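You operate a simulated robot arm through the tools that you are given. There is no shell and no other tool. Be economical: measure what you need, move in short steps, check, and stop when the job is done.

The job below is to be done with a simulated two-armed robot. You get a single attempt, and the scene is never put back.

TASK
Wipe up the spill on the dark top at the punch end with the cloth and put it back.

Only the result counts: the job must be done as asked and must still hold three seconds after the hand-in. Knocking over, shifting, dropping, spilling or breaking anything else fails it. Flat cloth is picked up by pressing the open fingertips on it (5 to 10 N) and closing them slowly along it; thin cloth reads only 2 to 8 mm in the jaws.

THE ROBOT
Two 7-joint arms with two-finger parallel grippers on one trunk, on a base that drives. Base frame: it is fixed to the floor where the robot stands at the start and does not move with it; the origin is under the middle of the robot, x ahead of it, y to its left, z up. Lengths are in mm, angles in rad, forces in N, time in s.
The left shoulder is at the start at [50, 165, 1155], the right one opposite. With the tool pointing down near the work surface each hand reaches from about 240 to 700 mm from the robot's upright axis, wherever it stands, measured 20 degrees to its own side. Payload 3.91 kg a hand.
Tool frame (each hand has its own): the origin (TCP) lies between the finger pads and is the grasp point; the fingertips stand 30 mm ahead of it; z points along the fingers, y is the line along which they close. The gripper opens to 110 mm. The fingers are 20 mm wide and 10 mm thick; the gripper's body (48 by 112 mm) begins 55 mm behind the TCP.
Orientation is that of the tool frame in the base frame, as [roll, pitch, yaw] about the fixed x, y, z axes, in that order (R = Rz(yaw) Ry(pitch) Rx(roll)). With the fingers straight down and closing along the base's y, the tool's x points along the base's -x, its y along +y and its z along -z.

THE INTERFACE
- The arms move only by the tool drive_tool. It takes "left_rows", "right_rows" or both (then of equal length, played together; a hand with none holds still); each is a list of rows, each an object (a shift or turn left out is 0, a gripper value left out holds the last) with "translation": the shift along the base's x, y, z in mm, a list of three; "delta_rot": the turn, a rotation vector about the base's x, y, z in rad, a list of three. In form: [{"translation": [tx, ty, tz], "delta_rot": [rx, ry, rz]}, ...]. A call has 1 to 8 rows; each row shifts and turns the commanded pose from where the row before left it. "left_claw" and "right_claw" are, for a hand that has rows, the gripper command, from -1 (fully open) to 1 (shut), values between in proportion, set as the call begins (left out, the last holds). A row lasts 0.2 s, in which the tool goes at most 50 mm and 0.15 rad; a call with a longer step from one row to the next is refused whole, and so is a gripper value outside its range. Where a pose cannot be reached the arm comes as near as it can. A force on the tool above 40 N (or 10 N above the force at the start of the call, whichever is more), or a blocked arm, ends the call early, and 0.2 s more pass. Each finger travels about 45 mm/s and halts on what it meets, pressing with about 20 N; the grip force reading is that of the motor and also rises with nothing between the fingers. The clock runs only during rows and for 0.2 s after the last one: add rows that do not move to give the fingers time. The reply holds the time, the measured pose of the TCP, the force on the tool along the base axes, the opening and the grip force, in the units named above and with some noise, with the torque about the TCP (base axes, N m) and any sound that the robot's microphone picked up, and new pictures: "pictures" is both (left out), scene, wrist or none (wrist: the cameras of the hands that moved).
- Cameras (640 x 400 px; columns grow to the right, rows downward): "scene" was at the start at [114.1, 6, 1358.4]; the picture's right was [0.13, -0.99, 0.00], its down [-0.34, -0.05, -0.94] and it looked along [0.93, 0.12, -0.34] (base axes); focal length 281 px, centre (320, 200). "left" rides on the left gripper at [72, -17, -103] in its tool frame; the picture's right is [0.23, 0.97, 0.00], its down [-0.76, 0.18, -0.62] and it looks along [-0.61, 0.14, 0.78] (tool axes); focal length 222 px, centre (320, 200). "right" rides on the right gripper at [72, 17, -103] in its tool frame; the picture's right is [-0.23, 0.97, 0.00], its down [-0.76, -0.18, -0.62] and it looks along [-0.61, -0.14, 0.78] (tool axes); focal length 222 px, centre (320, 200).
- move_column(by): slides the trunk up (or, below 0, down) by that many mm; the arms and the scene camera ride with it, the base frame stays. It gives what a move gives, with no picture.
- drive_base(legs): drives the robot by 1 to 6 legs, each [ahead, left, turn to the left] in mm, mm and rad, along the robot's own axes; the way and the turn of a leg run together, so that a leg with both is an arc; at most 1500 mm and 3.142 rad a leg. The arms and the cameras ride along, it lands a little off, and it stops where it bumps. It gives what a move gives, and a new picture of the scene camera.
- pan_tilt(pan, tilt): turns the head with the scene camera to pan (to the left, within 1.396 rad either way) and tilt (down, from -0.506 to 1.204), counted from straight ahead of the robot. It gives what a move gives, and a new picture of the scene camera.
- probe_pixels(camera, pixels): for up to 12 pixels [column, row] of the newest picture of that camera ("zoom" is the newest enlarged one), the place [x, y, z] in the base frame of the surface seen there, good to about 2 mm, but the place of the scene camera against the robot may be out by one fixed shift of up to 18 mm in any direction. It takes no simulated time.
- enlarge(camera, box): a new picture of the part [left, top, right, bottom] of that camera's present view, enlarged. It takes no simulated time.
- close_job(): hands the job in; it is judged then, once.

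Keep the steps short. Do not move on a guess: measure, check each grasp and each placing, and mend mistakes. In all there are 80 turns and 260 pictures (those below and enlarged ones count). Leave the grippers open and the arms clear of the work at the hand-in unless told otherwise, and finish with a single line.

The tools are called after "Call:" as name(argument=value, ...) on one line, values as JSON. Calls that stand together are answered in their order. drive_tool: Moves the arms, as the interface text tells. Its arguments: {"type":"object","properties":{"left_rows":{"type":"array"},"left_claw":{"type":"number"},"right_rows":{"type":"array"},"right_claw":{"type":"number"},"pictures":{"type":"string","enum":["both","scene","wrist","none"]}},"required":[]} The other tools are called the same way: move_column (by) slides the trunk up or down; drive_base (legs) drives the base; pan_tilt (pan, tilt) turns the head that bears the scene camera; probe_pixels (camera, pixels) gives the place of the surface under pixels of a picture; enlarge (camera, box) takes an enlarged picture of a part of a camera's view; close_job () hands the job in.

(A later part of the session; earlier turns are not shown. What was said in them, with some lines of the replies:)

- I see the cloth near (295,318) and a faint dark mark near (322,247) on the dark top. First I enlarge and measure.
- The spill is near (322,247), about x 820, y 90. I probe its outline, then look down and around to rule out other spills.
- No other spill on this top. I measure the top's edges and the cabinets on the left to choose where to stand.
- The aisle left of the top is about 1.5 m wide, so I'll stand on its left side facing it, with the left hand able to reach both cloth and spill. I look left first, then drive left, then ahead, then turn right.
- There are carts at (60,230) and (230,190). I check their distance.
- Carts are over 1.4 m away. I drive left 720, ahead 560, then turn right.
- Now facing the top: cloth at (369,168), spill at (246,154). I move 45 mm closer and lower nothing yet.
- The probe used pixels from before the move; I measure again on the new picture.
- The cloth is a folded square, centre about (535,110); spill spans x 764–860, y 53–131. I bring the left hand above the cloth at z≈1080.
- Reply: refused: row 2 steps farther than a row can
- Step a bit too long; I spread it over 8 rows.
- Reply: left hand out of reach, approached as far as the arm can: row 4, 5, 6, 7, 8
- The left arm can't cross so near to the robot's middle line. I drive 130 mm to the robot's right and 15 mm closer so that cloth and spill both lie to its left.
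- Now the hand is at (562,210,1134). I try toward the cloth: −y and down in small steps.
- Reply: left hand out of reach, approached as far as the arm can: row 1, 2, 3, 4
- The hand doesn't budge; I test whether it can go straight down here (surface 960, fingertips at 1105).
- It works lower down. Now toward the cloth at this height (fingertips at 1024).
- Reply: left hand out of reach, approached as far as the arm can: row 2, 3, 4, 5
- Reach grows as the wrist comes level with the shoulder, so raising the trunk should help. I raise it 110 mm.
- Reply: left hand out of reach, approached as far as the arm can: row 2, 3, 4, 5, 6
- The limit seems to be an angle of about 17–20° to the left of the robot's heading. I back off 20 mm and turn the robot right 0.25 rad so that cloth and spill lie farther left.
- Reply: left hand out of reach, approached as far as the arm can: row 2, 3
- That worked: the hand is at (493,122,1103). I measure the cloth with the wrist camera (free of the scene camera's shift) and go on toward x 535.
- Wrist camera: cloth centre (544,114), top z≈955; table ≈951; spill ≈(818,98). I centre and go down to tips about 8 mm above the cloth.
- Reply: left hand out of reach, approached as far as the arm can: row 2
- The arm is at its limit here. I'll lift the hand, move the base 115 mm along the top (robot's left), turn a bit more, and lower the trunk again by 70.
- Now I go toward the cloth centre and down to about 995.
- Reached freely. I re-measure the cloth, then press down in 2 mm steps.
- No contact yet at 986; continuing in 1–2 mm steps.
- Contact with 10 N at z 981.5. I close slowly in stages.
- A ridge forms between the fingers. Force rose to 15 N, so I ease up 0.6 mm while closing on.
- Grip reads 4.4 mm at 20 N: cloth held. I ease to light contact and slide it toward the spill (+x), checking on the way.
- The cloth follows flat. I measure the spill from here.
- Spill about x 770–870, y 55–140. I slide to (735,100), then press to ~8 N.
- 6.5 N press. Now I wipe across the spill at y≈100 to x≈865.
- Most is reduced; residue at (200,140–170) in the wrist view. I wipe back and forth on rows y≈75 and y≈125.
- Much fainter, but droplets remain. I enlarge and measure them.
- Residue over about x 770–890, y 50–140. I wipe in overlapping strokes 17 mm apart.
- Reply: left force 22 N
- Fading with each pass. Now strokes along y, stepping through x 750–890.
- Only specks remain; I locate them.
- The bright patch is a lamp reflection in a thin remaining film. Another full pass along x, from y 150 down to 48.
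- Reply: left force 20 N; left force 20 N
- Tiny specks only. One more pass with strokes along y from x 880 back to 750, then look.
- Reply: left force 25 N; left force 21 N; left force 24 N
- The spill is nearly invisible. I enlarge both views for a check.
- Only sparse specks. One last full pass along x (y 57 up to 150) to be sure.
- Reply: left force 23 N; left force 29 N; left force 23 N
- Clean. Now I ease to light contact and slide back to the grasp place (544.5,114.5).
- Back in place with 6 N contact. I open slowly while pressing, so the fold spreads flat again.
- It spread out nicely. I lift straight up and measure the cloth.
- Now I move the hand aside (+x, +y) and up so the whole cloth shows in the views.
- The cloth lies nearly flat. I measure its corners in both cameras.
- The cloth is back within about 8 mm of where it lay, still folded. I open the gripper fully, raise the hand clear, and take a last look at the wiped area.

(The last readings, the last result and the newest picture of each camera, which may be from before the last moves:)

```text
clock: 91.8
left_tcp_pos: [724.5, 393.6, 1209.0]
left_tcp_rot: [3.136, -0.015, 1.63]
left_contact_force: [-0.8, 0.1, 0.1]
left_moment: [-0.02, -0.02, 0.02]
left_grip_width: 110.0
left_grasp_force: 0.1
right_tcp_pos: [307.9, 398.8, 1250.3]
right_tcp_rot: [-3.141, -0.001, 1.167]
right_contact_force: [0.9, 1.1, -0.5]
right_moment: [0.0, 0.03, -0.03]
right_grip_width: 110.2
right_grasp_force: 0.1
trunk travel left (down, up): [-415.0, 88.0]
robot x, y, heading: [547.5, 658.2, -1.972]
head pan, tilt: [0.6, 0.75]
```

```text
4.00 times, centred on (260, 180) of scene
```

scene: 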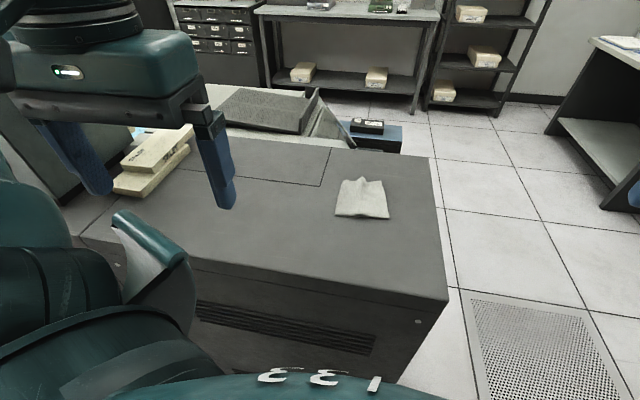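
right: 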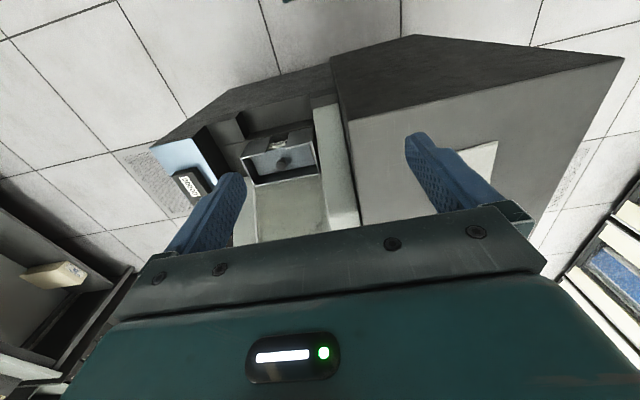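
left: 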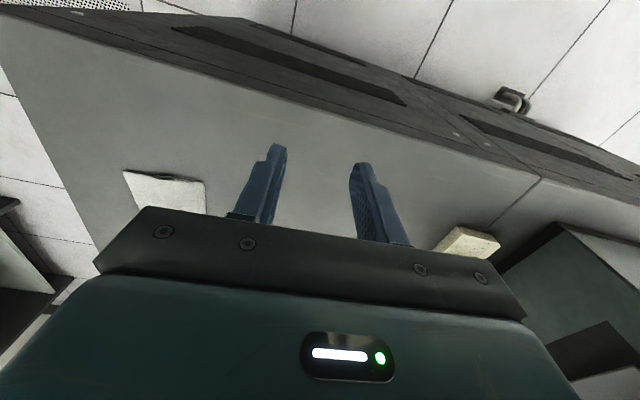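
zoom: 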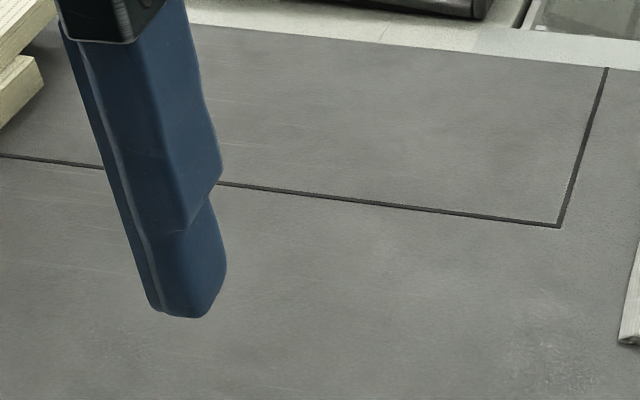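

Spill area clean. A faint texture at zoom (545,350), near the cloth, needs a check.

Call:
enlarge(camera="scene", box=[280, 170, 424, 260])

Call:
probe_pixels(camera="scene", pixels=[[315, 217], [305, 212], [325, 222]])

Call:
pan_tilt(pan=0.35, tilt=0.9)

```text
4.44 times, centred on (352, 215) of scene
```

zoom: 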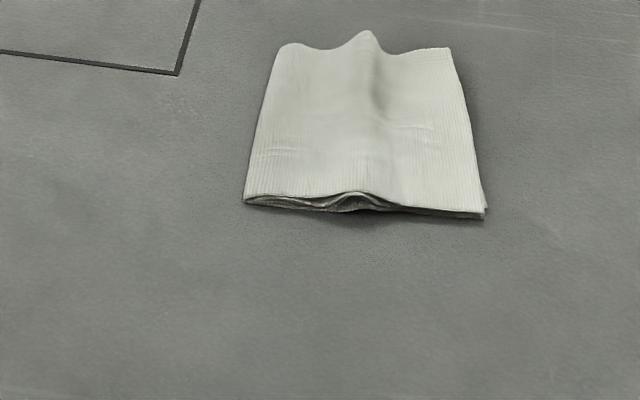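

```text
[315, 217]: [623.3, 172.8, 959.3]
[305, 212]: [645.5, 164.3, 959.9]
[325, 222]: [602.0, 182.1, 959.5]
```

```text
clock: 92.6
left_tcp_pos: [725.4, 393.1, 1207.7]
left_tcp_rot: [3.136, -0.017, 1.626]
left_contact_force: [-0.2, 0.1, 0.5]
left_moment: [-0.02, 0.01, 0.0]
left_grip_width: 110.1
left_grasp_force: 0.1
right_tcp_pos: [308.4, 398.9, 1249.7]
right_tcp_rot: [3.14, 0.001, 1.166]
right_contact_force: [0.1, 0.0, 0.4]
right_moment: [0.0, 0.0, -0.02]
right_grip_width: 109.7
right_grasp_force: 0.1
trunk travel left (down, up): [-415.0, 88.0]
robot x, y, heading: [549.4, 663.1, -1.974]
head pan, tilt: [0.351, 0.901]
```

scene: 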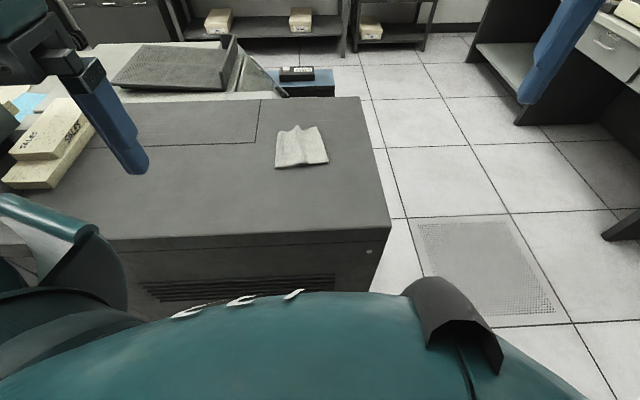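

The top is clean (that texture is plain surface sheen where nothing was touched), the cloth is back, and both hands are open and clear. I hand in.

Call:
close_job()

```text
The job is handed in.
```

The spill on the dark top is wiped up with no visible residue, the cloth is back within about 8 mm of where it lay (still folded, with a small ridge), and both grippers are open and clear.
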